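You operate a simulated robot arm through the tools that you are given. There is no shell and no other tool. Be economical: measure what you need, move in short steps, check, and stop when the job is done.

The job below is to be done with a simulated two-armed robot. You get a single attempt, and the scene is never put back.

TASK
Hold the drip pan on the clear stretch of the work table steady with one hand and put the polish bar from the middle shelf of the drying rack in it with the other.

Only the result counts: the job must be done as asked and must still hold three seconds after the hand-in. Knocking over, shifting, dropping, spilling or breaking anything else fails it.

THE ROBOT
Two 7-joint arms with two-finger parallel grippers on one trunk, on a base that drives. Base frame: it is fixed to the floor where the robot stands at the start and does not move with it; the origin is under the middle of the robot, x ahead of it, y to its left, z up; the surface under the hand at the start is at about z = 0.88. Units: m, degrees, N and s.
The left shoulder is at the start at [0.05, 0.177, 1.179], the right one opposite. With the tool pointing down near the work surface each hand reaches from about 0.22 to 0.7 m from the robot's upright axis, wherever it stands, measured 20 degrees to its own side. Places, roughly: drip pan [-2.5, 1, 0.75]. Payload 3.43 kg a hand.
The tool frame of a hand sits at the grasp point between the pads (the TCP): z along the fingers, y along the line on which they close. The tips reach 0.034 m beyond it. Largest opening 0.128 m; finger width 0.024, thickness 0.012; the body of the gripper, 0.048 by 0.13 m, starts 0.096 m behind the TCP.
Orientation is that of the tool frame in the base frame, as a unit quaternion [x, y, z, w]. With the fingers straight down and closing along the base's y, the tool's x points along the base's -x, its y along +y and its z along -z.

THE INTERFACE
- The arms move only by the tool step_arm. It takes "left_targets", "right_targets" or both (then of equal length, played together; a hand with none holds still); each is a list that holds one entry, the list of rows, each a list of 6 numbers: the shift along the base's x, y, z in units of 500 mm (1.0 is 500 mm), then the turn, a rotation vector about the base's x, y, z in units of 90 degrees (1.0 is 90 degrees). In form: [[[tx, ty, tz, rx, ry, rz], ...]]. A call has 1 to 20 rows; each row is the pose to reach, as a shift and turn from the pose commanded when the call began. "left_jaw" and "right_jaw" are, for a hand that has rows, the closure in counts, from 0 (fully open) to 255 (shut), set as the call begins (left out, the last holds). A call with a number of a shift or a turn outside -1 to 1 is refused whole. Rows are played at 5 a second. More than 0.05 m and 8.6 degrees between two rows, or a gripper value outside its range, and nothing of the call is played. Where a pose cannot be reached the arm comes as near as it can. A force on the tool above 40 N (or 10 N above the force at the start of the call, whichever is more), or a blocked arm, ends the call early, and 0.2 s more pass. Each finger travels about 0.108 m/s and halts on what it meets, pressing with about 35 N; the grip force reading is that of the motor and also rises with nothing between the fingers. The clock runs only during rows and for 0.2 s after the last one: add rows that repeat a pose to give the fingers time. It gives the time, the measured TCP pose, the force on the tool (base axes), the opening and the grip force at its end, in the units of the frame above (readings bear some noise), with the torque about the TCP (base axes, N m) and any sound that the robot's microphone picked up.
- Cameras (640 x 400 px; columns grow to the right, rows downward): "scene" is now at [0.1558, -0.0298, 1.3966]; the picture's right is [-0.31, -0.95, 0.00], its down [-0.01, 0.00, -1.00] and it looks along [0.95, -0.31, -0.01] (base axes); focal length 246 px, centre (320, 200). "left" rides on the left gripper at [0.076, 0.011, -0.16] in its tool frame; the picture's right is [-0.15, 0.99, 0.00], its down [-0.88, -0.13, -0.46] and it looks along [-0.45, -0.07, 0.89] (tool axes); focal length 234 px, centre (320, 200). "right" rides on the right gripper at [0.076, -0.011, -0.16] in its tool frame; the picture's right is [0.15, 0.99, 0.00], its down [-0.88, 0.13, -0.46] and it looks along [-0.45, 0.07, 0.89] (tool axes); focal length 234 px, centre (320, 200). There is no depth. A picture from a camera that has moved, and an enlarged one, comes with that camera's place and axes in the base frame and with its lens.
- get_image(camera): a new picture of that camera. The clock stands still meanwhile.
- lift_body(by): slides the trunk up (or, below 0, down) by that many m; the arms and the scene camera ride with it, the base frame stays. It gives what a move gives, with no picture.
- steer(legs): drives the robot by 1 to 6 legs, each [ahead, turn to the left] in m and degrees, along the robot's own axes; the way and the turn of a leg run together, so that a leg with both is an arc; at most 1.5 m and 180 degrees a leg. The arms and the cameras ride along, it lands a little off, and it stops where it bumps. It gives what a move gives.
- pan_tilt(pan, tilt): turns the head with the scene camera to pan (to the left, within 80 degrees either way) and tilt (down, from -29 to 69), counted from straight ahead of the robot. It gives what a move gives.
- close_up(camera, box): a new picture of the part [left, top, right, bottom] of that camera's present view, enlarged. The clock stands still meanwhile.
- close_job(): hands the job in; it is judged then, once.

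Go step by step. Nothing tells you exact positions but the pictures and the camera data: compare them with the known pose of the tool, close in by small moves and look again before you grip or let go. The budget is 120 turns and 88 pictures, counting those below and the enlarged ones. Unless the task says otherwise, let go and move clear before handing in, and close with one line.

The tools are called after ">>>" as a command line: name --argument value ..., lists and objects as JSON in quotes. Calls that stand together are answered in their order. step_arm: Moves the arms, as the interface text tells. Its arguments: {"type":"object","properties":{"left_targets":{"type":"array"},"left_jaw":{"type":"number"},"right_targets":{"type":"array"},"right_jaw":{"type":"number"}},"required":[]} The other tools are called the same way: lift_body (by) slides the trunk up or down; steer (legs) drives the base; pan_tilt (pan, tilt) turns the head that bears the scene camera; get_image (camera) takes a picture; close_up (camera, box) takes an enlarged picture of a part of a camera's view; close_job () hands the job in.

At the start:

```text
clock: 0.0
left_tool_pos: [0.3045, -0.0151, 1.3389]
left_tool_rot: [-0.002, 1.0, -0.001, -0.001]
left_wrist_force: [0.3, -0.3, 0.3]
left_ft_torque: [-0.01, 0.0, -0.01]
left_opening: 0.1282
left_grip_force: 0.0
right_tool_pos: [0.4772, -0.3916, 1.1497]
right_tool_rot: [0.001, 1.0, 0.0, 0.0]
right_wrist_force: [0.8, -0.3, 0.8]
right_ft_torque: [-0.01, -0.02, 0.01]
right_opening: 0.1281
right_grip_force: 0.1
trunk travel left (down, up): [-0.35, 0.051]
robot x, y, heading: [0.0021, -0.0004, 0.1]
head pan, tilt: [-17.8, 0.5]
```

scene: 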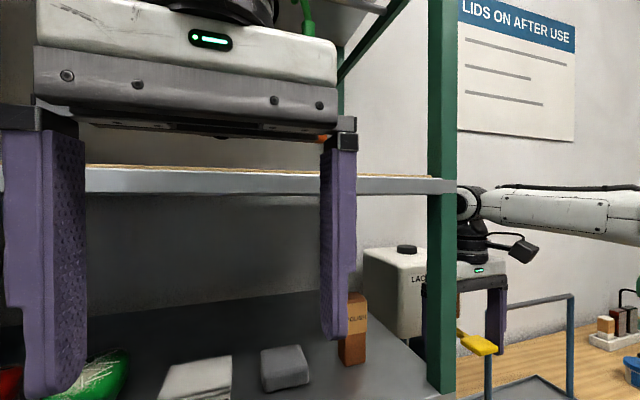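
right: 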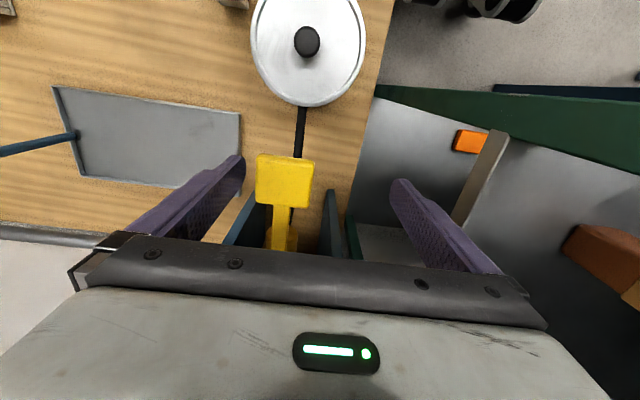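
left: 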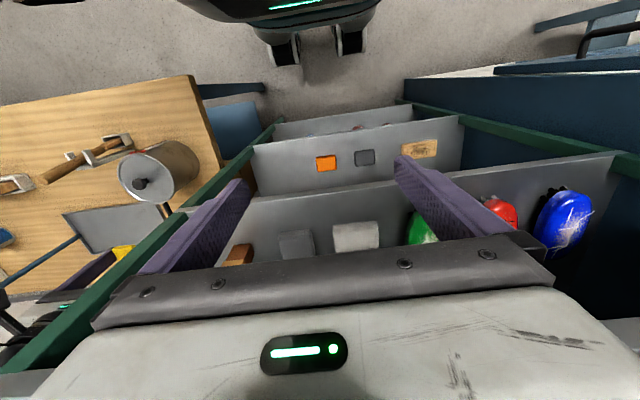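

The left hand hangs in front of a rack, and a brown block with a label shows on a shelf below it. I'll look closer at that label and around the scene.

>>> close_up --camera "scene" --box '[240, 270, 440, 400]'

>>> pan_tilt --pan 0 --tilt 30

>>> get_image --camera "scene"

```text
3.08 times, centred on (340, 335) of scene
camera zoom: at [0.1558, -0.0298, 1.3966], right [-0.31, -0.95, 0.0], down [-0.01, 0.0, -1.0], along [0.95, -0.31, -0.01], focal length 756 px, centre (258, -215)
```

zoom: 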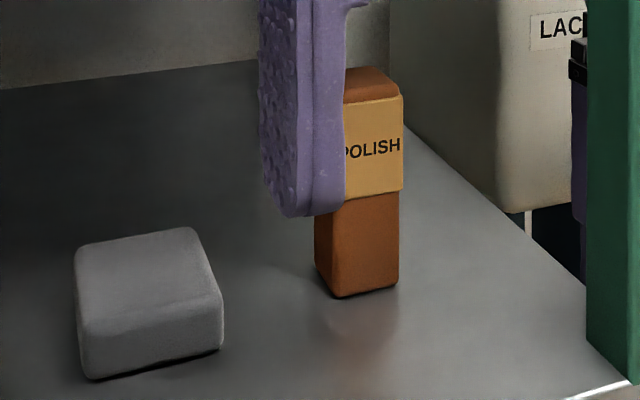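

```text
clock: 0.9
left_tool_pos: [0.3092, -0.0145, 1.3406]
left_tool_rot: [-0.003, 1.0, -0.002, -0.003]
left_wrist_force: [51.6, 24.9, -5.6]
left_ft_torque: [-4.31, 8.34, -2.62]
left_opening: 0.1281
left_grip_force: 0.2
right_tool_pos: [0.4769, -0.3917, 1.1486]
right_tool_rot: [0.0, 1.0, 0.001, 0.0]
right_wrist_force: [-0.8, -0.2, -0.4]
right_ft_torque: [-0.01, -0.01, -0.01]
right_opening: 0.1282
right_grip_force: 0.0
trunk travel left (down, up): [-0.35, 0.051]
robot x, y, heading: [0.0024, -0.0013, 0.1]
head pan, tilt: [0.0, 30.0]
```

```text
83 pictures are left
camera scene: at [0.1627, -0.0081, 1.3668], right [-0.06, -1.0, 0.0], down [-0.32, 0.02, -0.95], along [0.94, -0.06, -0.33], focal length 246 px, centre (320, 200)
```

scene: 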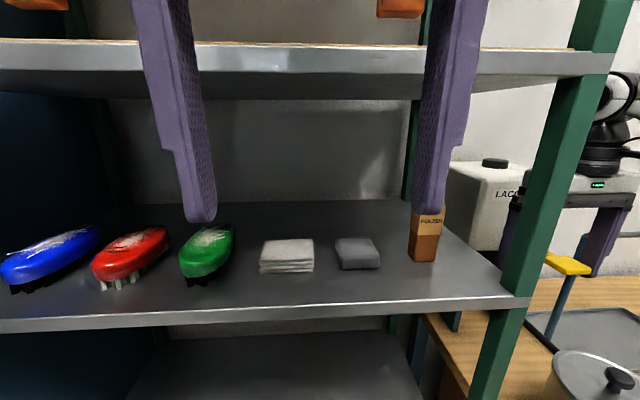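

The tilting head is pressing against the left hand, so I'll undo the tilt. Then I'll take the left hand out to the left, where there's free space.

>>> pan_tilt --pan -17.8 --tilt 0.5

>>> get_image --camera "left"

>>> get_image --camera "right"

```text
clock: 1.9
left_tool_pos: [0.3047, -0.0136, 1.3389]
left_tool_rot: [0.0, 1.0, 0.0, 0.001]
left_wrist_force: [-0.2, 1.4, 0.7]
left_ft_torque: [-0.01, -0.01, 0.01]
left_opening: 0.1279
left_grip_force: 0.1
right_tool_pos: [0.4766, -0.3922, 1.1505]
right_tool_rot: [0.0, 1.0, 0.0, -0.001]
right_wrist_force: [0.1, 0.3, 0.2]
right_ft_torque: [-0.03, -0.01, 0.03]
right_opening: 0.1277
right_grip_force: 0.0
trunk travel left (down, up): [-0.35, 0.051]
robot x, y, heading: [-0.001, -0.002, 0.0]
head pan, tilt: [-17.8, 0.5]
```

```text
82 pictures are left
camera left: at [0.2286, -0.0035, 1.5004], right [0.15, 0.99, 0.0], down [0.88, -0.13, 0.46], along [0.45, -0.07, -0.89], focal length 234 px, centre (320, 200)
```

left: 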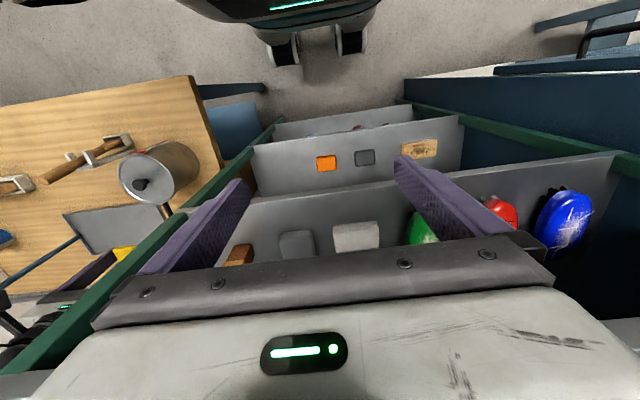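

```text
81 pictures are left
camera right: at [0.4019, -0.4033, 1.3103], right [-0.15, 0.99, 0.0], down [0.88, 0.13, 0.46], along [0.45, 0.07, -0.89], focal length 234 px, centre (320, 200)
```

right: 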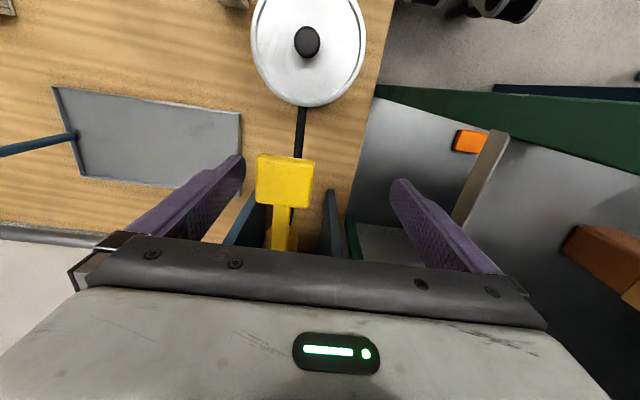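

The yellow-topped stand sits between the open right fingers, so the right hand must go straight up first. I'll move the left hand to the left at the same time.

>>> step_arm --left_targets '[[[0, 0.08, 0, 0, 0, 0], [0, 0.16, 0, 0, 0, 0], [0, 0.24, 0, 0, 0, 0], [0, 0.32, 0, 0, 0, 0], [0, 0.4, 0, 0, 0, 0], [0, 0.48, 0, 0, 0, 0]]]' --right_targets '[[[0, 0, 0.06, 0, 0, 0], [0, 0, 0.12, 0, 0, 0], [0, 0, 0.18, 0, 0, 0], [0, 0, 0.24, 0, 0, 0], [0, 0, 0.3, 0, 0, 0], [0, 0, 0.36, 0, 0, 0]]]'

>>> get_image --camera "right"

>>> get_image --camera "scene"

```text
clock: 3.3
left_tool_pos: [0.3014, 0.2249, 1.3411]
left_tool_rot: [0.0, 1.0, -0.001, 0.0]
left_wrist_force: [0.1, 0.2, 0.9]
left_ft_torque: [-0.03, -0.02, 0.0]
left_opening: 0.1279
left_grip_force: 0.0
right_tool_pos: [0.4612, -0.3918, 1.3071]
right_tool_rot: [0.0, 1.0, 0.0, 0.002]
right_wrist_force: [0.1, 0.1, -0.3]
right_ft_torque: [-0.02, -0.01, 0.01]
right_opening: 0.1282
right_grip_force: 0.1
right hand out of reach, approached as far as the arm can: row 5, 6
trunk travel left (down, up): [-0.35, 0.051]
robot x, y, heading: [0.0003, -0.0009, 0.1]
head pan, tilt: [-17.8, 0.5]
```

```text
80 pictures are left
camera right: at [0.3853, -0.4035, 1.4672], right [-0.15, 0.99, 0.0], down [0.88, 0.13, 0.46], along [0.45, 0.07, -0.89], focal length 234 px, centre (320, 200)
```

right: 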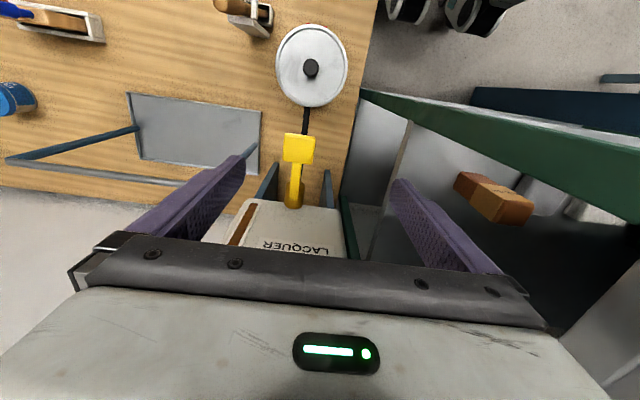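

```text
79 pictures are left
camera scene: at [0.1546, -0.0292, 1.3969], right [-0.31, -0.95, 0.0], down [-0.01, 0.0, -1.0], along [0.95, -0.31, -0.01], focal length 246 px, centre (320, 200)
```

scene: 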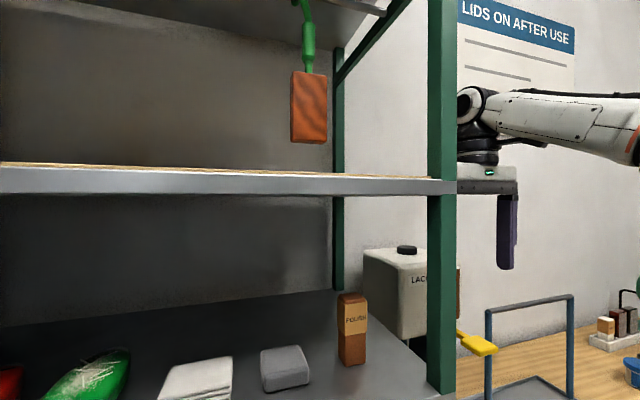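

The bar stands near x=0.47, y=-0.18 on the middle shelf. I'll shift the right hand away from the post and then back the robot up a little to make room.

>>> step_arm --right_targets '[[[-0.04, -0.06, 0, 0, 0, 0], [-0.08, -0.12, 0, 0, 0, 0], [-0.08, -0.16, 0, 0, 0, 0]]]'

>>> steer --legs '[[-0.22, 0]]'

>>> pan_tilt --pan -15 --tilt 25

>>> get_image --camera "scene"

```text
clock: 4.1
left_tool_pos: [0.3009, 0.2241, 1.3423]
left_tool_rot: [-0.001, 1.0, -0.001, -0.002]
left_wrist_force: [-1.1, 0.1, 0.5]
left_ft_torque: [-0.01, -0.02, -0.01]
left_opening: 0.128
left_grip_force: 0.1
right_tool_pos: [0.4217, -0.4727, 1.3043]
right_tool_rot: [0.0, 1.0, 0.0, 0.0]
right_wrist_force: [0.8, 0.2, 0.3]
right_ft_torque: [-0.01, -0.02, 0.03]
right_opening: 0.1279
right_grip_force: 0.1
trunk travel left (down, up): [-0.35, 0.051]
robot x, y, heading: [-0.0023, -0.0023, -0.1]
head pan, tilt: [-17.8, 0.5]
```

```text
clock: 5.8
left_tool_pos: [0.0843, 0.2248, 1.3421]
left_tool_rot: [0.0, 1.0, -0.001, -0.001]
left_wrist_force: [-0.4, -0.3, 0.8]
left_ft_torque: [0.01, -0.04, 0.02]
left_opening: 0.1279
left_grip_force: 0.1
right_tool_pos: [0.2021, -0.4748, 1.3055]
right_tool_rot: [0.0, 1.0, 0.0, -0.001]
right_wrist_force: [-1.1, 0.5, 0.4]
right_ft_torque: [0.01, -0.06, 0.0]
right_opening: 0.1281
right_grip_force: 0.1
trunk travel left (down, up): [-0.35, 0.051]
robot x, y, heading: [-0.218, 0.0019, -0.1]
head pan, tilt: [-17.8, 0.5]
```

```text
clock: 6.7
left_tool_pos: [0.0844, 0.2254, 1.3422]
left_tool_rot: [0.0, 1.0, 0.0, 0.0]
left_wrist_force: [0.4, -1.2, -0.5]
left_ft_torque: [0.0, 0.0, -0.01]
left_opening: 0.1279
left_grip_force: 0.0
right_tool_pos: [0.2028, -0.4745, 1.3052]
right_tool_rot: [0.0, 1.0, 0.0, -0.001]
right_wrist_force: [0.7, 0.2, 0.6]
right_ft_torque: [-0.02, 0.01, 0.01]
right_opening: 0.128
right_grip_force: 0.1
trunk travel left (down, up): [-0.35, 0.051]
robot x, y, heading: [-0.2175, 0.0004, -0.1]
head pan, tilt: [-15.0, 25.0]
```

```text
78 pictures are left
camera scene: at [-0.0594, -0.0262, 1.3572], right [-0.26, -0.97, 0.0], down [-0.41, 0.11, -0.91], along [0.88, -0.24, -0.42], focal length 246 px, centre (320, 200)
```

scene: 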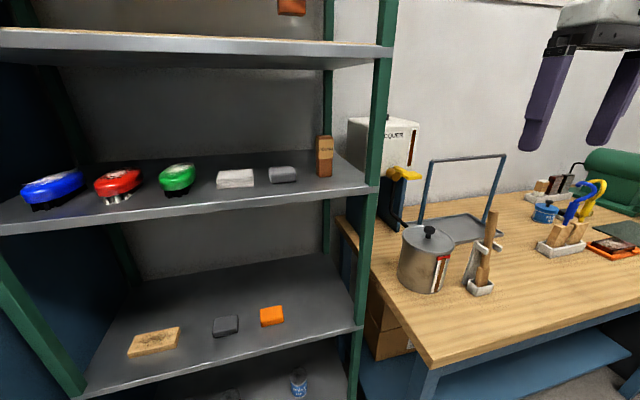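

The bar is at about (0.478, -0.184), its base near z=1.17 and its top near 1.25. I'll swing the right hand to point forward and 35° down, in front of the shelf and in line with the bar.

>>> step_arm --right_targets '[[[0.013, 0.083, 0.007, 0, -0.0873, 0], [0.027, 0.166, 0.014, 0, -0.1746, 0], [0.04, 0.249, 0.021, 0, -0.2619, 0], [0.054, 0.331, 0.028, 0, -0.349, 0], [0.067, 0.414, 0.035, 0, -0.4365, 0], [0.08, 0.497, 0.042, 0, -0.5238, 0], [0.094, 0.58, 0.05, 0, -0.611, 0], [0.094, 0.58, 0.05, 0, -0.611, 0]]]'

>>> get_image --camera "scene"

>>> get_image --camera "right"

```text
clock: 8.4
left_tool_pos: [0.0859, 0.2225, 1.3422]
left_tool_rot: [0.0, 1.0, -0.001, -0.001]
left_wrist_force: [-0.7, 0.0, 0.2]
left_ft_torque: [0.01, 0.0, 0.0]
left_opening: 0.128
left_grip_force: 0.0
right_tool_pos: [0.2498, -0.1823, 1.33]
right_tool_rot: [0.001, 0.886, 0.001, 0.463]
right_wrist_force: [0.3, -0.8, 0.7]
right_ft_torque: [0.02, 0.0, 0.0]
right_opening: 0.1279
right_grip_force: 0.1
trunk travel left (down, up): [-0.35, 0.051]
robot x, y, heading: [-0.2194, -0.0001, -0.1]
head pan, tilt: [-15.0, 25.0]
```

```text
77 pictures are left
camera scene: at [-0.0593, -0.0269, 1.357], right [-0.26, -0.97, 0.0], down [-0.41, 0.11, -0.91], along [0.87, -0.24, -0.42], focal length 246 px, centre (320, 200)
```

scene: 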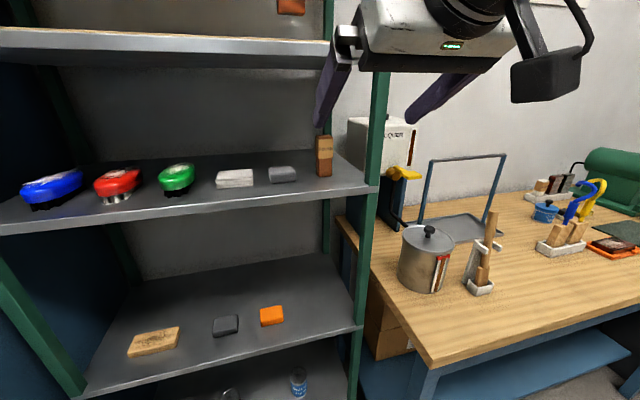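

```text
76 pictures are left
camera right: at [0.0758, -0.1931, 1.3603], right [-0.08, 0.99, -0.12], down [0.13, 0.13, 0.98], along [0.99, 0.07, -0.14], focal length 234 px, centre (320, 200)
```

right: 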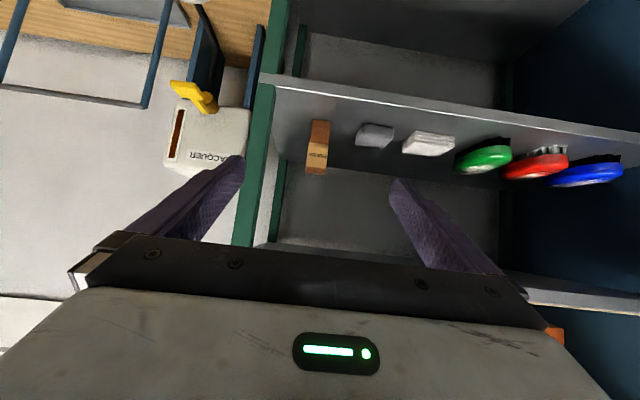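

The hand lines up with the bar, which the right camera sees upside down. I'll zoom in to judge the bar's turn before closing in.

>>> close_up --camera "right" --box '[270, 90, 390, 190]'

>>> close_up --camera "scene" --box '[280, 110, 400, 200]'

```text
4.00 times, centred on (330, 140) of right
camera zoom: at [0.0758, -0.1931, 1.3603], right [-0.08, 0.99, -0.12], down [0.13, 0.13, 0.98], along [0.99, 0.07, -0.14], focal length 937 px, centre (280, 440)
```

zoom: 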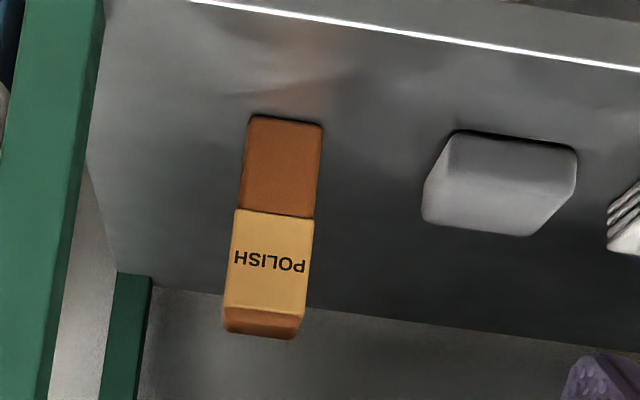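

```text
4.44 times, centred on (340, 155) of scene
camera zoom: at [-0.0593, -0.0269, 1.357], right [-0.26, -0.97, 0.0], down [-0.41, 0.11, -0.91], along [0.87, -0.24, -0.42], focal length 1092 px, centre (231, 400)
```

zoom: 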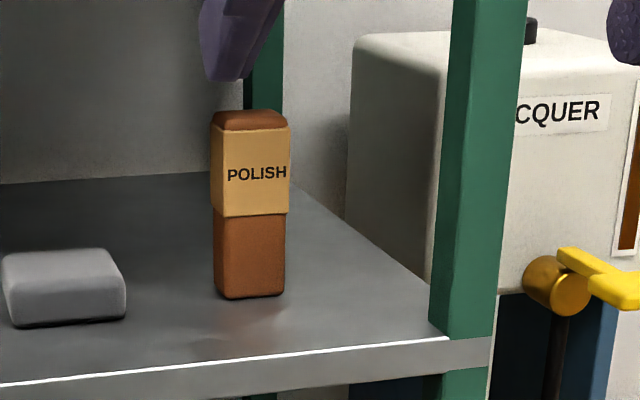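

The bar stands only about 6 cm from the front post, so a fully open hand would hit the post. I'll part-close the fingers, yaw the hand 20° so its body stays left of the post, and move to a pre-grasp.

>>> step_arm --right_targets '[[[0, 0.03, 0, 0, 0, -0.08], [0, 0.06, 0, 0, 0, -0.16], [0, 0.082, 0, 0, 0, -0.222], [0.07, 0.082, -0.01, 0, 0, -0.222], [0.15, 0.082, -0.025, 0, 0, -0.222], [0.22, 0.082, -0.038, 0, 0, -0.222], [0.22, 0.082, -0.038, 0, 0, -0.222]]]' --right_jaw 128

>>> get_image --camera "right"

>>> get_image --camera "scene"

```text
clock: 10.1
left_tool_pos: [0.0848, 0.2229, 1.3418]
left_tool_rot: [0.0, 1.0, 0.0, 0.0]
left_wrist_force: [-0.6, 0.4, -0.9]
left_ft_torque: [-0.02, 0.01, 0.01]
left_opening: 0.1278
left_grip_force: 0.1
right_tool_pos: [0.3011, -0.1902, 1.3127]
right_tool_rot: [0.154, 0.873, -0.079, 0.455]
right_wrist_force: [0.4, -0.6, 1.0]
right_ft_torque: [0.0, -0.02, 0.01]
right_opening: 0.0637
right_grip_force: 0.0
right hand out of reach, approached as far as the arm can: row 2, 3, 4, 5, 6, 7
trunk travel left (down, up): [-0.35, 0.051]
robot x, y, heading: [-0.2208, 0.0005, -0.1]
head pan, tilt: [-15.0, 25.0]
```

```text
73 pictures are left
camera right: at [0.1344, -0.1399, 1.3425], right [0.26, 0.96, -0.12], down [0.17, 0.08, 0.98], along [0.95, -0.28, -0.14], focal length 234 px, centre (320, 200)
```

right: 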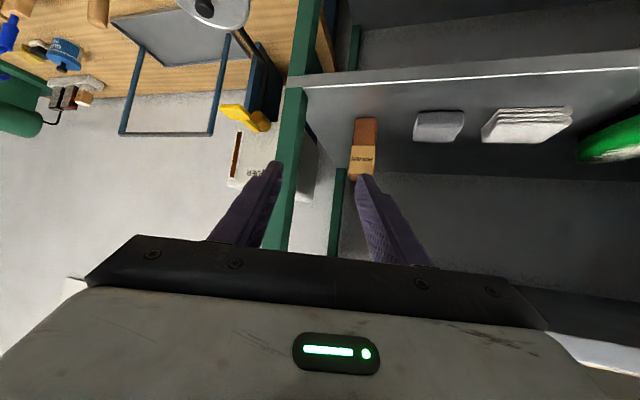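

```text
72 pictures are left
camera scene: at [-0.0592, -0.0263, 1.357], right [-0.26, -0.97, 0.0], down [-0.41, 0.11, -0.91], along [0.87, -0.24, -0.42], focal length 246 px, centre (320, 200)
```

scene: 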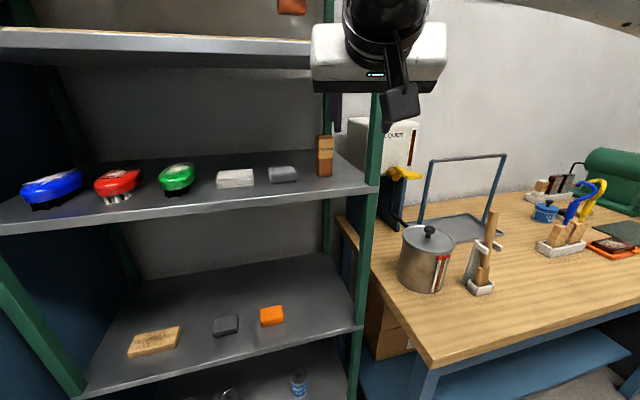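

The right arm can't yaw enough there, but the left arm reaches the bar naturally on a slant from the left, away from the post. I'll swap hands: take the right hand back to its side and turn the left hand forward.

>>> step_arm --right_targets '[[[-0.09, 0, 0, 0, 0, 0.0], [-0.15, -0.05, 0, 0, 0, 0.07], [-0.2, -0.13, 0, 0, 0, 0.14], [-0.25, -0.21, 0, 0, 0, 0.222], [-0.3, -0.29, 0, 0, 0, 0.222], [-0.3, -0.37, 0, 0, 0, 0.222], [-0.3, -0.46, 0, 0, 0, 0.222], [-0.3, -0.55, 0, 0, 0, 0.222]]]' --left_targets '[[[0.03, 0, 0, 0, -0.0873, 0], [0.06, 0, 0, 0, -0.1746, 0], [0.09, 0, 0, 0, -0.2619, 0], [0.12, 0, 0, 0, -0.349, 0], [0.15, 0, 0, 0, -0.4365, 0], [0.18, 0, 0, 0, -0.5238, 0], [0.21, 0, 0, 0, -0.611, 0], [0.24, 0, 0, 0, -0.611, 0]]]' --left_jaw 128

>>> get_image --camera "scene"

```text
clock: 11.8
left_tool_pos: [0.2054, 0.2225, 1.3422]
left_tool_rot: [0.001, 0.887, -0.001, 0.463]
left_wrist_force: [-0.2, 0.4, -0.3]
left_ft_torque: [0.0, 0.02, 0.03]
left_opening: 0.0637
left_grip_force: 0.0
right_tool_pos: [0.1537, -0.466, 1.3096]
right_tool_rot: [-0.001, 0.887, 0.002, 0.461]
right_wrist_force: [-0.6, 0.4, 0.0]
right_ft_torque: [0.01, 0.0, 0.02]
right_opening: 0.0637
right_grip_force: 0.0
trunk travel left (down, up): [-0.35, 0.051]
robot x, y, heading: [-0.2199, -0.0013, 0.1]
head pan, tilt: [-15.0, 25.0]
```

```text
71 pictures are left
camera scene: at [-0.0585, -0.0271, 1.3569], right [-0.26, -0.97, 0.0], down [-0.41, 0.11, -0.91], along [0.87, -0.24, -0.42], focal length 246 px, centre (320, 200)
```

scene: 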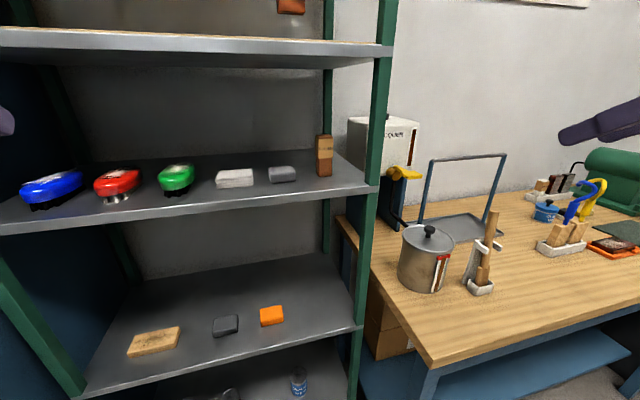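

The right hand is clear. Now I'll swing the left hand across to the slanted approach line, still in front of the shelf.

>>> step_arm --left_targets '[[[0.02, -0.078, 0, 0, 0, -0.046], [0.04, -0.156, 0, 0, 0, -0.092], [0.06, -0.234, 0, 0, 0, -0.138], [0.08, -0.312, 0, 0, 0, -0.184], [0.1, -0.39, -0.01, 0, 0, -0.23], [0.12, -0.468, -0.02, 0, 0, -0.276], [0.14, -0.545, -0.024, 0, 0, -0.322], [0.14, -0.545, -0.024, 0, 0, -0.322]]]'

>>> get_image --camera "scene"

>>> get_image --camera "left"

```text
clock: 13.7
left_tool_pos: [0.2749, -0.0479, 1.3314]
left_tool_rot: [0.224, 0.858, -0.117, 0.447]
left_wrist_force: [-0.2, -1.0, -0.6]
left_ft_torque: [0.01, 0.01, -0.01]
left_opening: 0.0639
left_grip_force: 0.0
right_tool_pos: [0.1533, -0.4648, 1.3102]
right_tool_rot: [0.001, 0.887, 0.001, 0.461]
right_wrist_force: [0.4, 0.1, 0.3]
right_ft_torque: [-0.01, 0.03, 0.0]
right_opening: 0.0638
right_grip_force: 0.1
trunk travel left (down, up): [-0.35, 0.051]
robot x, y, heading: [-0.2188, 0.0038, 0.0]
head pan, tilt: [-15.0, 25.0]
```

```text
70 pictures are left
camera scene: at [-0.0594, -0.0257, 1.3571], right [-0.26, -0.97, 0.0], down [-0.41, 0.11, -0.91], along [0.88, -0.24, -0.42], focal length 246 px, centre (320, 200)
```

scene: 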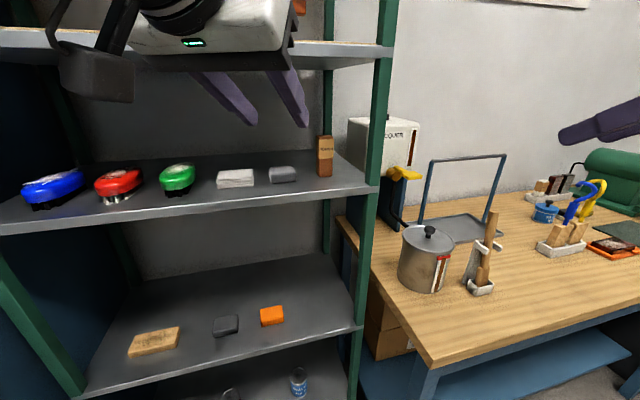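

```text
69 pictures are left
camera left: at [0.129, 0.047, 1.3614], right [0.56, 0.82, 0.12], down [0.05, -0.18, 0.98], along [0.83, -0.54, -0.14], focal length 234 px, centre (320, 200)
```

left: 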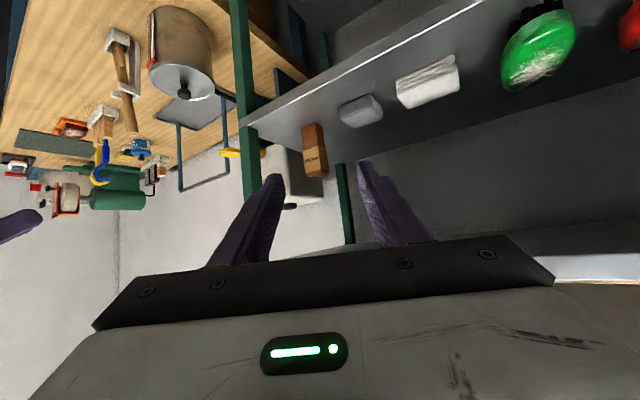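

The slanted pose was reached and the bar lies ahead between the fingers. I'll advance to 11 cm short of the grasp and look.

>>> step_arm --left_targets '[[[0.06, -0.045, -0.0215, 0, 0, 0], [0.121, -0.09, -0.043, 0, 0, 0], [0.18, -0.135, -0.0645, 0, 0, 0], [0.242, -0.18, -0.086, 0, 0, 0], [0.242, -0.18, -0.086, 0, 0, 0]]]'

>>> get_image --camera "scene"

>>> close_up --camera "left" --box '[200, 60, 440, 240]'

```text
clock: 14.8
left_tool_pos: [0.396, -0.137, 1.288]
left_tool_rot: [0.223, 0.859, -0.117, 0.447]
left_wrist_force: [-0.3, 0.8, -0.2]
left_ft_torque: [0.02, -0.02, 0.01]
left_opening: 0.0638
left_grip_force: 0.1
right_tool_pos: [0.1507, -0.4648, 1.3109]
right_tool_rot: [0.001, 0.887, 0.0, 0.462]
right_wrist_force: [-0.3, 0.3, -0.4]
right_ft_torque: [-0.01, 0.03, 0.0]
right_opening: 0.0637
right_grip_force: 0.1
trunk travel left (down, up): [-0.35, 0.051]
robot x, y, heading: [-0.2146, -0.0005, -0.2]
head pan, tilt: [-15.0, 25.0]
```

```text
68 pictures are left
camera scene: at [-0.0595, -0.0257, 1.3571], right [-0.26, -0.97, 0.0], down [-0.41, 0.11, -0.91], along [0.88, -0.24, -0.42], focal length 246 px, centre (320, 200)
```

scene: 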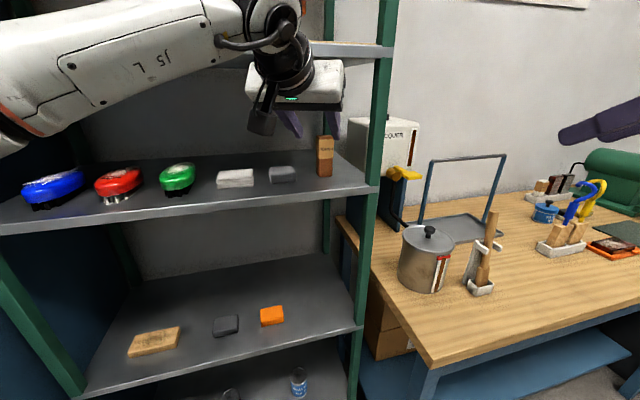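

```text
2.22 times, centred on (320, 150) of left
camera zoom: at [0.2497, -0.0426, 1.3172], right [0.55, 0.82, 0.12], down [0.05, -0.18, 0.98], along [0.83, -0.54, -0.14], focal length 520 px, centre (320, 311)
```

zoom: 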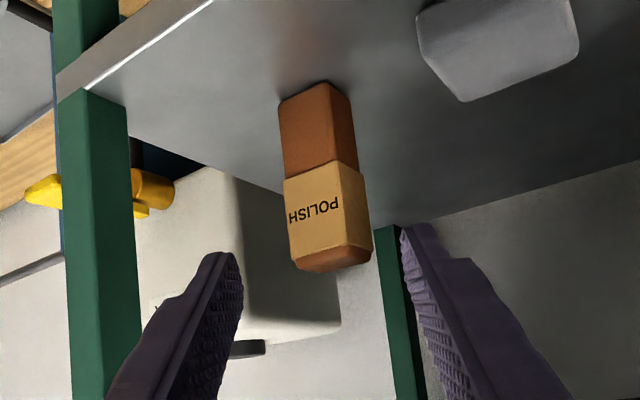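

The bar is turned about −10 to −15° and centred near (0.471, -0.173). I'll set the hand yaw to about −18° and advance partway.

>>> step_arm --left_targets '[[[-0.002, -0.012, -0.006, 0, 0, 0.061], [-0.004, -0.024, -0.012, 0, 0, 0.122], [0.043, -0.039, -0.046, 0, 0, 0.122], [0.089, -0.054, -0.081, 0, 0, 0.122], [0.089, -0.054, -0.081, 0, 0, 0.122]]]'

>>> close_up --camera "left" --box '[200, 60, 440, 240]'

>>> close_up --camera "scene" --box '[240, 40, 420, 210]'

```text
clock: 16.1
left_tool_pos: [0.4406, -0.1656, 1.2469]
left_tool_rot: [0.139, 0.876, -0.073, 0.455]
left_wrist_force: [-0.1, -0.3, 0.0]
left_ft_torque: [-0.01, -0.01, 0.03]
left_opening: 0.0638
left_grip_force: 0.0
right_tool_pos: [0.1521, -0.4655, 1.3098]
right_tool_rot: [0.001, 0.887, 0.0, 0.461]
right_wrist_force: [-0.2, 0.3, 0.0]
right_ft_torque: [0.0, -0.01, -0.02]
right_opening: 0.0637
right_grip_force: 0.1
trunk travel left (down, up): [-0.35, 0.051]
robot x, y, heading: [-0.2202, -0.0, -0.1]
head pan, tilt: [-15.0, 25.0]
```

```text
2.22 times, centred on (320, 150) of left
camera zoom: at [0.2783, -0.1002, 1.2765], right [0.39, 0.91, 0.12], down [0.09, -0.16, 0.98], along [0.92, -0.37, -0.14], focal length 520 px, centre (320, 311)
```

zoom: 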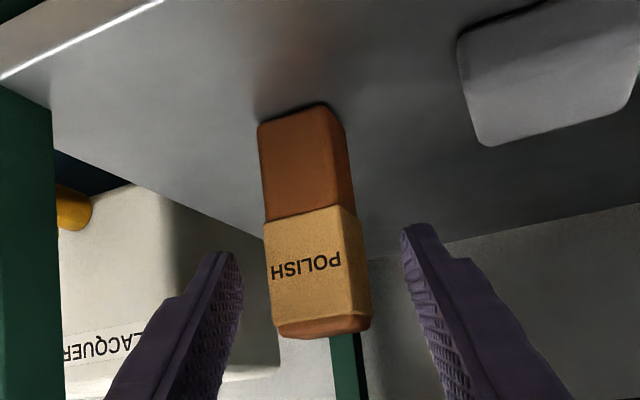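

```text
2.35 times, centred on (330, 125) of scene
camera zoom: at [-0.0594, -0.0259, 1.3571], right [-0.26, -0.97, 0.0], down [-0.41, 0.11, -0.91], along [0.88, -0.24, -0.42], focal length 578 px, centre (296, 376)
```

zoom: 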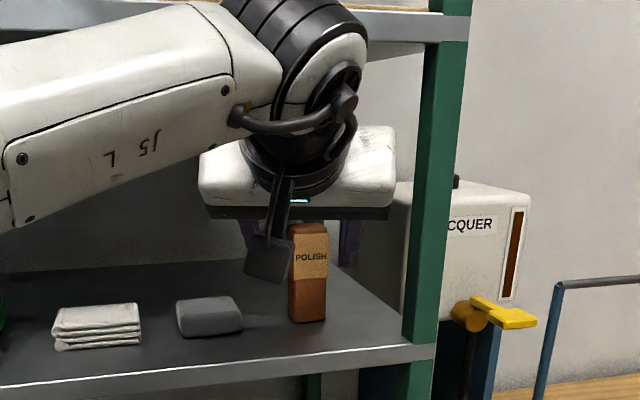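

The bar centre refines to (0.469, -0.174) with almost no yaw. I'll ease in to the grasp point and check before closing.

>>> step_arm --left_targets '[[[0.02, -0.006, -0.017, 0, 0, 0.025], [0.04, -0.012, -0.034, 0, 0, 0.05], [0.06, -0.017, -0.05, 0, 0, 0.05], [0.06, -0.017, -0.05, 0, 0, 0.05]]]'

>>> get_image --camera "left"

>>> close_up --camera "scene" --box '[240, 40, 420, 210]'

```text
clock: 17.2
left_tool_pos: [0.5036, -0.1059, 1.2376]
left_tool_rot: [0.061, 0.883, -0.053, 0.463]
left_wrist_force: [0.6, -0.2, 0.0]
left_ft_torque: [0.01, -0.01, -0.05]
left_opening: 0.0635
left_grip_force: 0.0
left hand out of reach, approached as far as the arm can: row 3, 4
right_tool_pos: [0.1537, -0.4651, 1.3102]
right_tool_rot: [0.001, 0.887, 0.0, 0.462]
right_wrist_force: [0.1, 0.2, -0.2]
right_ft_torque: [0.02, -0.01, -0.03]
right_opening: 0.0639
right_grip_force: 0.1
trunk travel left (down, up): [-0.35, 0.051]
robot x, y, heading: [-0.2165, -0.0014, -0.4]
head pan, tilt: [-15.0, 25.0]
stopped in row 4 (left hand): the arm was blocked; the commanded pose is now the measured one
```

```text
64 pictures are left
camera left: at [0.3328, -0.0666, 1.2657], right [0.24, 0.97, 0.08], down [0.11, -0.11, 0.99], along [0.97, -0.22, -0.13], focal length 234 px, centre (320, 200)
```

left: 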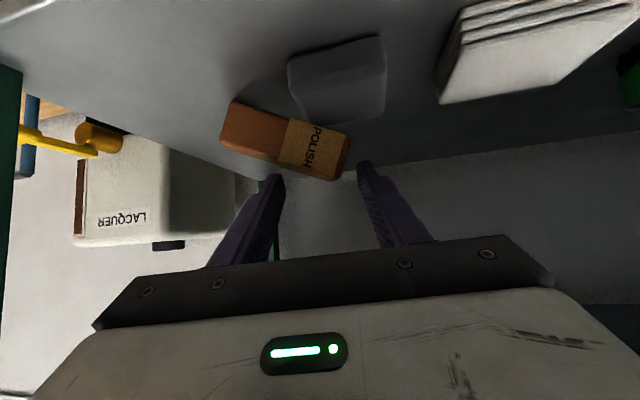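

```text
2.35 times, centred on (330, 125) of scene
camera zoom: at [-0.0591, -0.026, 1.357], right [-0.26, -0.97, 0.0], down [-0.41, 0.11, -0.91], along [0.87, -0.24, -0.42], focal length 578 px, centre (296, 376)
```

zoom: 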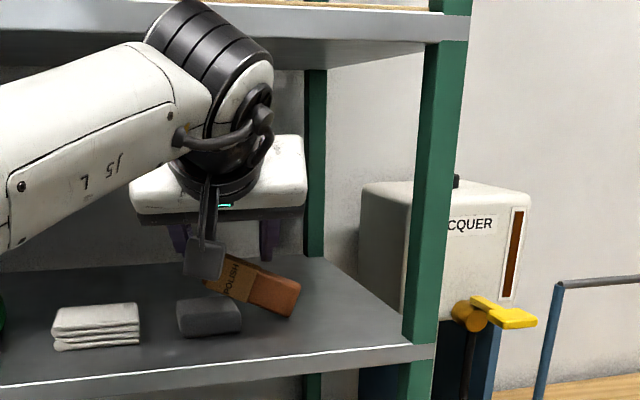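

The arm ran out of reach, swung sideways and tipped the bar over. I'll look closely at how the bar lies before moving anything.

>>> close_up --camera "left" --box '[200, 20, 440, 200]'

>>> close_up --camera "scene" --box '[280, 120, 360, 190]'

```text
2.22 times, centred on (320, 110) of left
camera zoom: at [0.3328, -0.0666, 1.2657], right [0.24, 0.97, 0.08], down [0.11, -0.11, 0.99], along [0.97, -0.22, -0.13], focal length 520 px, centre (320, 400)
```

zoom: 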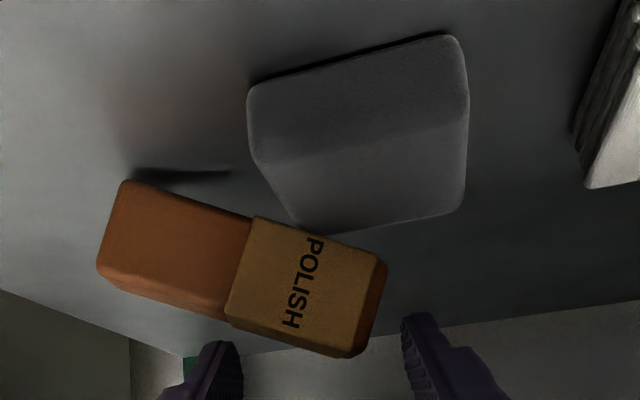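

```text
5.71 times, centred on (320, 155) of scene
camera zoom: at [-0.0591, -0.026, 1.357], right [-0.26, -0.97, 0.0], down [-0.41, 0.11, -0.91], along [0.87, -0.24, -0.42], focal length 1404 px, centre (320, 457)
```

zoom: 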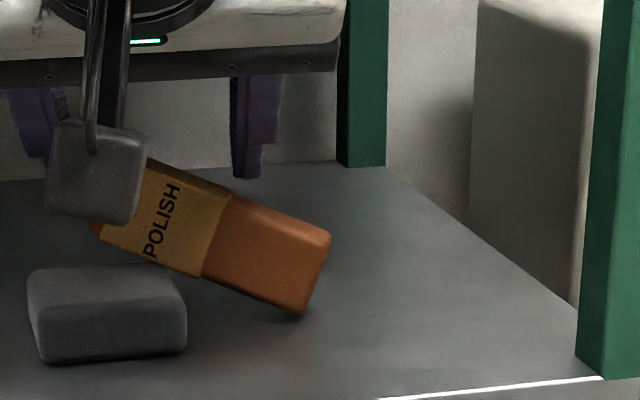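

The bar leans with its label end against the grey block, which has not moved, and the fingers hang just above it. I'll draw the hand back and up along its own axis in small steps and look again.

>>> step_arm --left_targets '[[[-0.016, 0.002, 0.012, 0, 0, 0], [-0.032, 0.004, 0.024, 0, 0, 0], [-0.064, 0.008, 0.048, 0, 0, 0], [-0.096, 0.012, 0.072, 0, 0, 0]]]'

>>> close_up --camera "scene" --box '[240, 40, 420, 210]'

>>> get_image --camera "left"

```text
clock: 18.2
left_tool_pos: [0.4514, -0.1043, 1.2735]
left_tool_rot: [0.064, 0.882, -0.053, 0.463]
left_wrist_force: [0.1, -0.3, -1.0]
left_ft_torque: [0.01, 0.04, 0.01]
left_opening: 0.0639
left_grip_force: 0.0
right_tool_pos: [0.1514, -0.4643, 1.3102]
right_tool_rot: [0.001, 0.887, 0.001, 0.462]
right_wrist_force: [0.3, 0.3, -0.1]
right_ft_torque: [-0.01, 0.0, -0.02]
right_opening: 0.0636
right_grip_force: 0.0
trunk travel left (down, up): [-0.35, 0.051]
robot x, y, heading: [-0.2176, -0.0004, -0.2]
head pan, tilt: [-15.0, 25.0]
```

```text
2.35 times, centred on (330, 125) of scene
camera zoom: at [-0.0596, -0.0261, 1.3571], right [-0.26, -0.97, 0.0], down [-0.41, 0.11, -0.91], along [0.88, -0.24, -0.42], focal length 578 px, centre (296, 376)
```

zoom: 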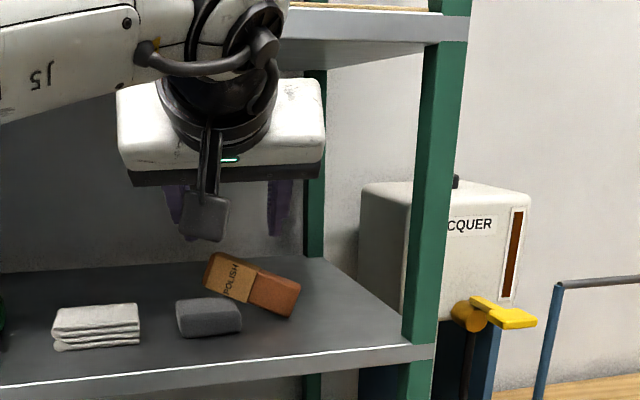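

```text
59 pictures are left
camera left: at [0.2819, -0.0634, 1.3016], right [0.24, 0.97, 0.09], down [0.11, -0.12, 0.99], along [0.96, -0.23, -0.13], focal length 234 px, centre (320, 200)
```

left: 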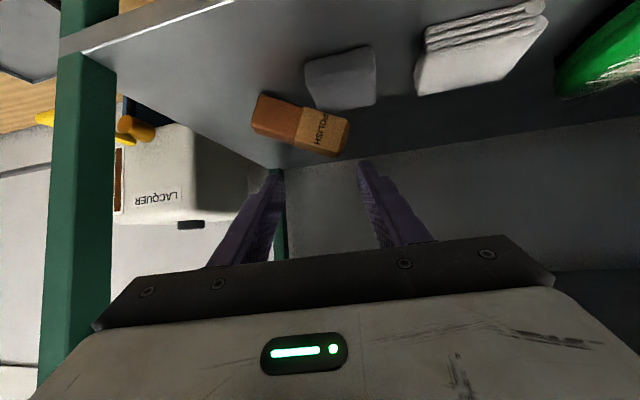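

The bar has settled, either flat behind the grey block or propped on it. I'll zoom in from both cameras to find out which.

>>> close_up --camera "left" --box '[230, 30, 390, 170]'

>>> close_up --camera "scene" --box '[280, 130, 350, 190]'

```text
2.86 times, centred on (310, 100) of left
camera zoom: at [0.2819, -0.0634, 1.3016], right [0.24, 0.97, 0.09], down [0.11, -0.12, 0.99], along [0.96, -0.23, -0.13], focal length 669 px, centre (349, 486)
```

zoom: 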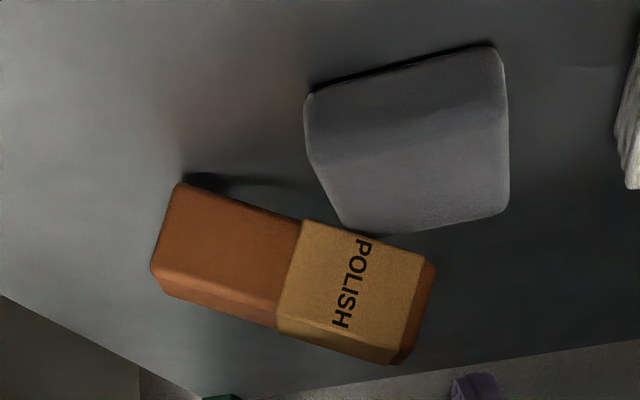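

```text
6.67 times, centred on (315, 160) of scene
camera zoom: at [-0.0596, -0.0261, 1.3571], right [-0.26, -0.97, 0.0], down [-0.41, 0.11, -0.91], along [0.88, -0.24, -0.42], focal length 1638 px, centre (353, 467)
```

zoom: 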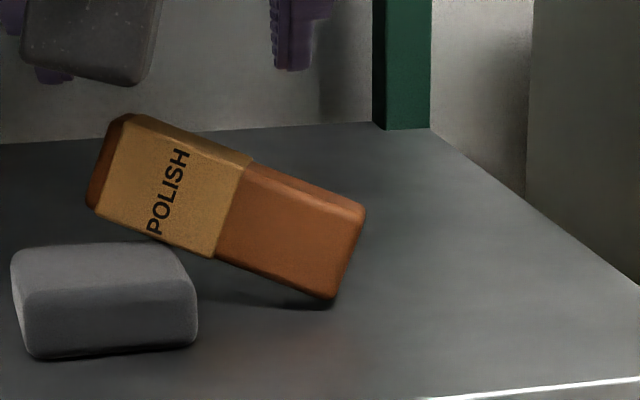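

The bar is propped: its lower end is on the shelf near (0.47, -0.16) and its label end rests on the block's rear corner, tilted about 27°. I'll take the left hand away and bring in the right hand, rolled to the bar's tilt, to grip it by its two ends away from the post. First, the left hand backs out.

>>> step_arm --left_targets '[[[-0.08, 0.01, 0.05, 0, 0, 0], [-0.16, 0.02, 0.08, 0, 0, 0], [-0.25, 0.04, 0.1, 0, 0, 0], [-0.33, 0.08, 0.1, 0, 0, 0], [-0.4, 0.14, 0.1, 0, 0, 0], [-0.45, 0.22, 0.1, 0, 0, 0], [-0.5, 0.3, 0.1, 0, 0, 0], [-0.5, 0.39, 0.1, 0, 0, 0], [-0.5, 0.48, 0.1, 0, 0, 0], [-0.5, 0.57, 0.1, 0, 0, 0], [-0.5, 0.66, 0.1, 0, 0, 0]]]'

>>> get_image --camera "scene"

```text
clock: 20.6
left_tool_pos: [0.2023, 0.2259, 1.3236]
left_tool_rot: [0.065, 0.883, -0.054, 0.462]
left_wrist_force: [0.7, 0.4, -0.6]
left_ft_torque: [0.0, 0.01, -0.04]
left_opening: 0.0638
left_grip_force: 0.0
right_tool_pos: [0.1525, -0.4633, 1.3092]
right_tool_rot: [0.002, 0.887, 0.0, 0.462]
right_wrist_force: [-0.3, 0.5, 1.4]
right_ft_torque: [-0.05, -0.02, -0.02]
right_opening: 0.0638
right_grip_force: 0.1
trunk travel left (down, up): [-0.35, 0.051]
robot x, y, heading: [-0.2169, 0.0015, -0.1]
head pan, tilt: [-15.0, 25.0]
```

```text
56 pictures are left
camera scene: at [-0.0595, -0.0253, 1.3571], right [-0.26, -0.97, 0.0], down [-0.41, 0.11, -0.91], along [0.88, -0.24, -0.42], focal length 246 px, centre (320, 200)
```

scene: 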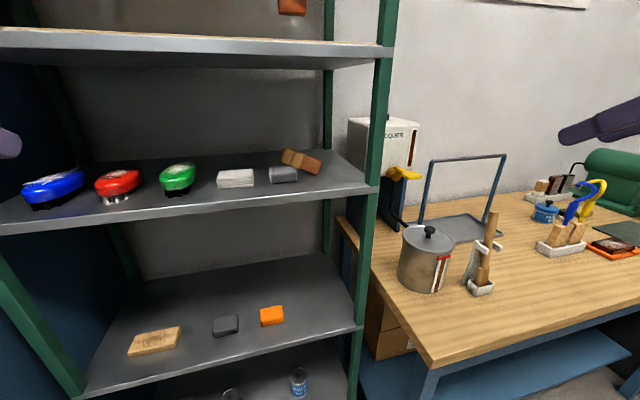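

All is quiet on the shelf. I'll bring the right hand in front of the bar, rolled 23° and pitched about 18°, opened to about 0.11 m.

>>> step_arm --right_targets '[[[0.02, 0.08, 0, 0.032, -0.023, -0.005], [0.04, 0.16, 0, 0.064, -0.047, -0.0095], [0.06, 0.24, -0.01, 0.095, -0.07, -0.014], [0.08, 0.32, -0.02, 0.127, -0.0935, -0.019], [0.11, 0.4, -0.03, 0.159, -0.117, -0.024], [0.14, 0.48, -0.04, 0.19, -0.14, -0.0285], [0.17, 0.56, -0.05, 0.222, -0.164, -0.033], [0.2, 0.61, -0.058, 0.254, -0.187, -0.038], [0.235, 0.656, -0.058, 0.254, -0.187, -0.038], [0.235, 0.656, -0.058, 0.254, -0.187, -0.038]]]' --right_jaw 36

>>> get_image --camera "right"

>>> get_image --camera "scene"

```text
clock: 22.9
left_tool_pos: [0.2024, 0.2242, 1.3242]
left_tool_rot: [0.064, 0.883, -0.053, 0.462]
left_wrist_force: [0.4, -0.5, -0.2]
left_ft_torque: [0.04, 0.01, 0.03]
left_opening: 0.0636
left_grip_force: 0.0
right_tool_pos: [0.2701, -0.1376, 1.2811]
right_tool_rot: [0.118, 0.792, 0.163, 0.576]
right_wrist_force: [0.3, 0.5, 0.3]
right_ft_torque: [0.01, 0.02, -0.01]
right_opening: 0.11
right_grip_force: 0.0
trunk travel left (down, up): [-0.35, 0.051]
robot x, y, heading: [-0.2178, 0.0, -0.2]
head pan, tilt: [-15.0, 25.0]
```

```text
55 pictures are left
camera right: at [0.0956, -0.1383, 1.2564], right [-0.05, 0.96, 0.26], down [-0.16, -0.27, 0.95], along [0.99, 0.0, 0.17], focal length 234 px, centre (320, 200)
```

right: 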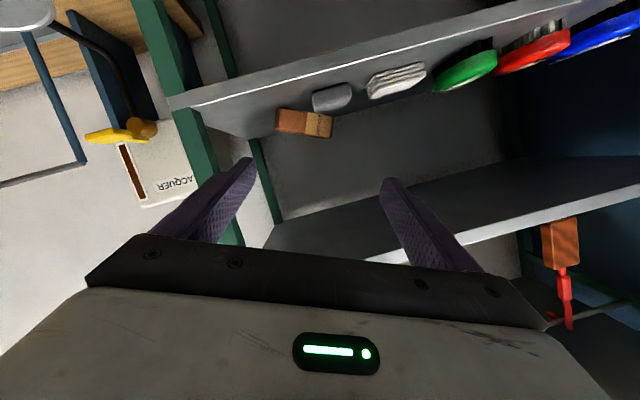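

```text
54 pictures are left
camera scene: at [-0.0596, -0.0267, 1.3571], right [-0.26, -0.97, 0.0], down [-0.41, 0.11, -0.91], along [0.88, -0.24, -0.42], focal length 246 px, centre (320, 200)
```

scene: 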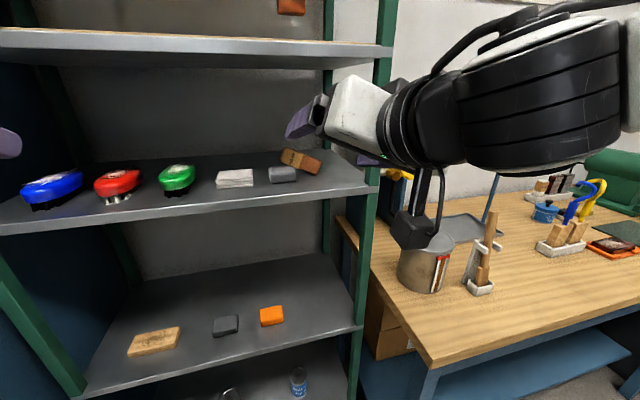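

>>> close_up --camera "right" --box '[160, 60, 400, 210]'

```text
2.67 times, centred on (280, 135) of right
camera zoom: at [0.0956, -0.1383, 1.2564], right [-0.05, 0.96, 0.26], down [-0.16, -0.27, 0.95], along [0.99, 0.0, 0.17], focal length 624 px, centre (427, 373)
```

zoom: 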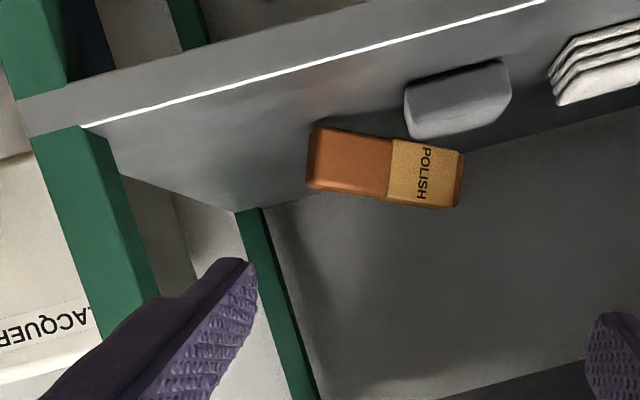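

Triangulating again puts the bar's front face at x≈0.503 and its centre near y=-0.13, z=1.193, with the shelf at z≈1.158. I'll match its 26° tilt with a flatter pitch and stop short at x=0.38 to look.

>>> step_arm --right_targets '[[[0.05, 0.004, -0.02, 0.0333, -0.081, -0.037], [0.11, 0.008, -0.04, 0.0333, -0.081, -0.037], [0.17, 0.012, -0.06, 0.0333, -0.081, -0.037], [0.22, 0.015, -0.082, 0.0333, -0.081, -0.037], [0.22, 0.015, -0.082, 0.0333, -0.081, -0.037]]]'

>>> close_up --camera "right" --box '[160, 60, 440, 240]'

>>> close_up --camera "scene" --box '[240, 50, 480, 220]'

```text
clock: 24.1
left_tool_pos: [0.2034, 0.2245, 1.3232]
left_tool_rot: [0.063, 0.883, -0.053, 0.463]
left_wrist_force: [0.9, 0.5, -0.4]
left_ft_torque: [0.0, 0.0, -0.01]
left_opening: 0.0639
left_grip_force: 0.0
right_tool_pos: [0.3794, -0.1282, 1.2416]
right_tool_rot: [0.146, 0.746, 0.174, 0.626]
right_wrist_force: [-0.3, -0.8, 0.2]
right_ft_torque: [0.01, -0.04, 0.01]
right_opening: 0.11
right_grip_force: 0.1
trunk travel left (down, up): [-0.35, 0.051]
robot x, y, heading: [-0.2159, -0.0016, -0.1]
head pan, tilt: [-15.0, 25.0]
```

```text
2.22 times, centred on (300, 150) of right
camera zoom: at [0.2103, -0.1183, 1.1951], right [-0.03, 0.95, 0.31], down [-0.3, -0.3, 0.91], along [0.95, -0.07, 0.29], focal length 520 px, centre (364, 311)
```

zoom: 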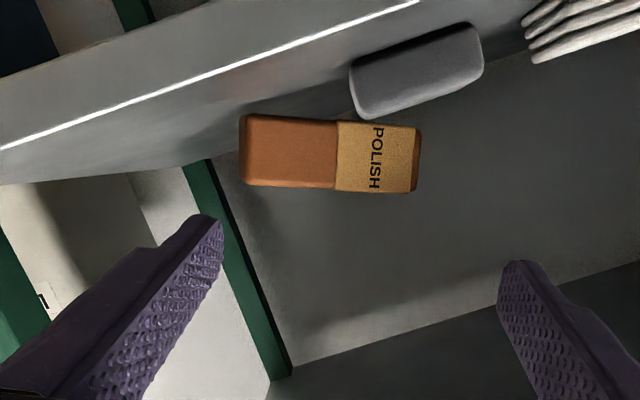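

```text
2.35 times, centred on (360, 135) of scene
camera zoom: at [-0.0596, -0.0261, 1.3571], right [-0.26, -0.97, 0.0], down [-0.41, 0.11, -0.91], along [0.88, -0.24, -0.42], focal length 578 px, centre (226, 353)
```

zoom: 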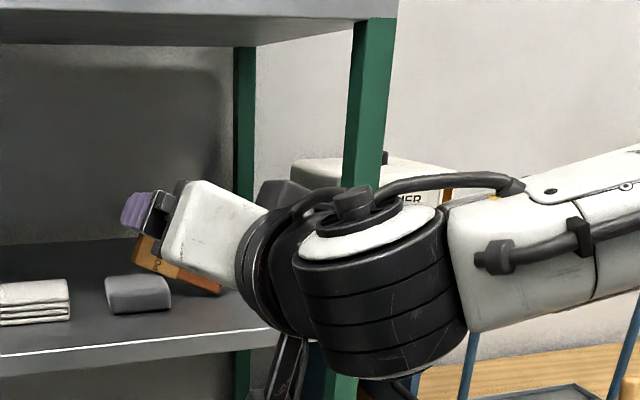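

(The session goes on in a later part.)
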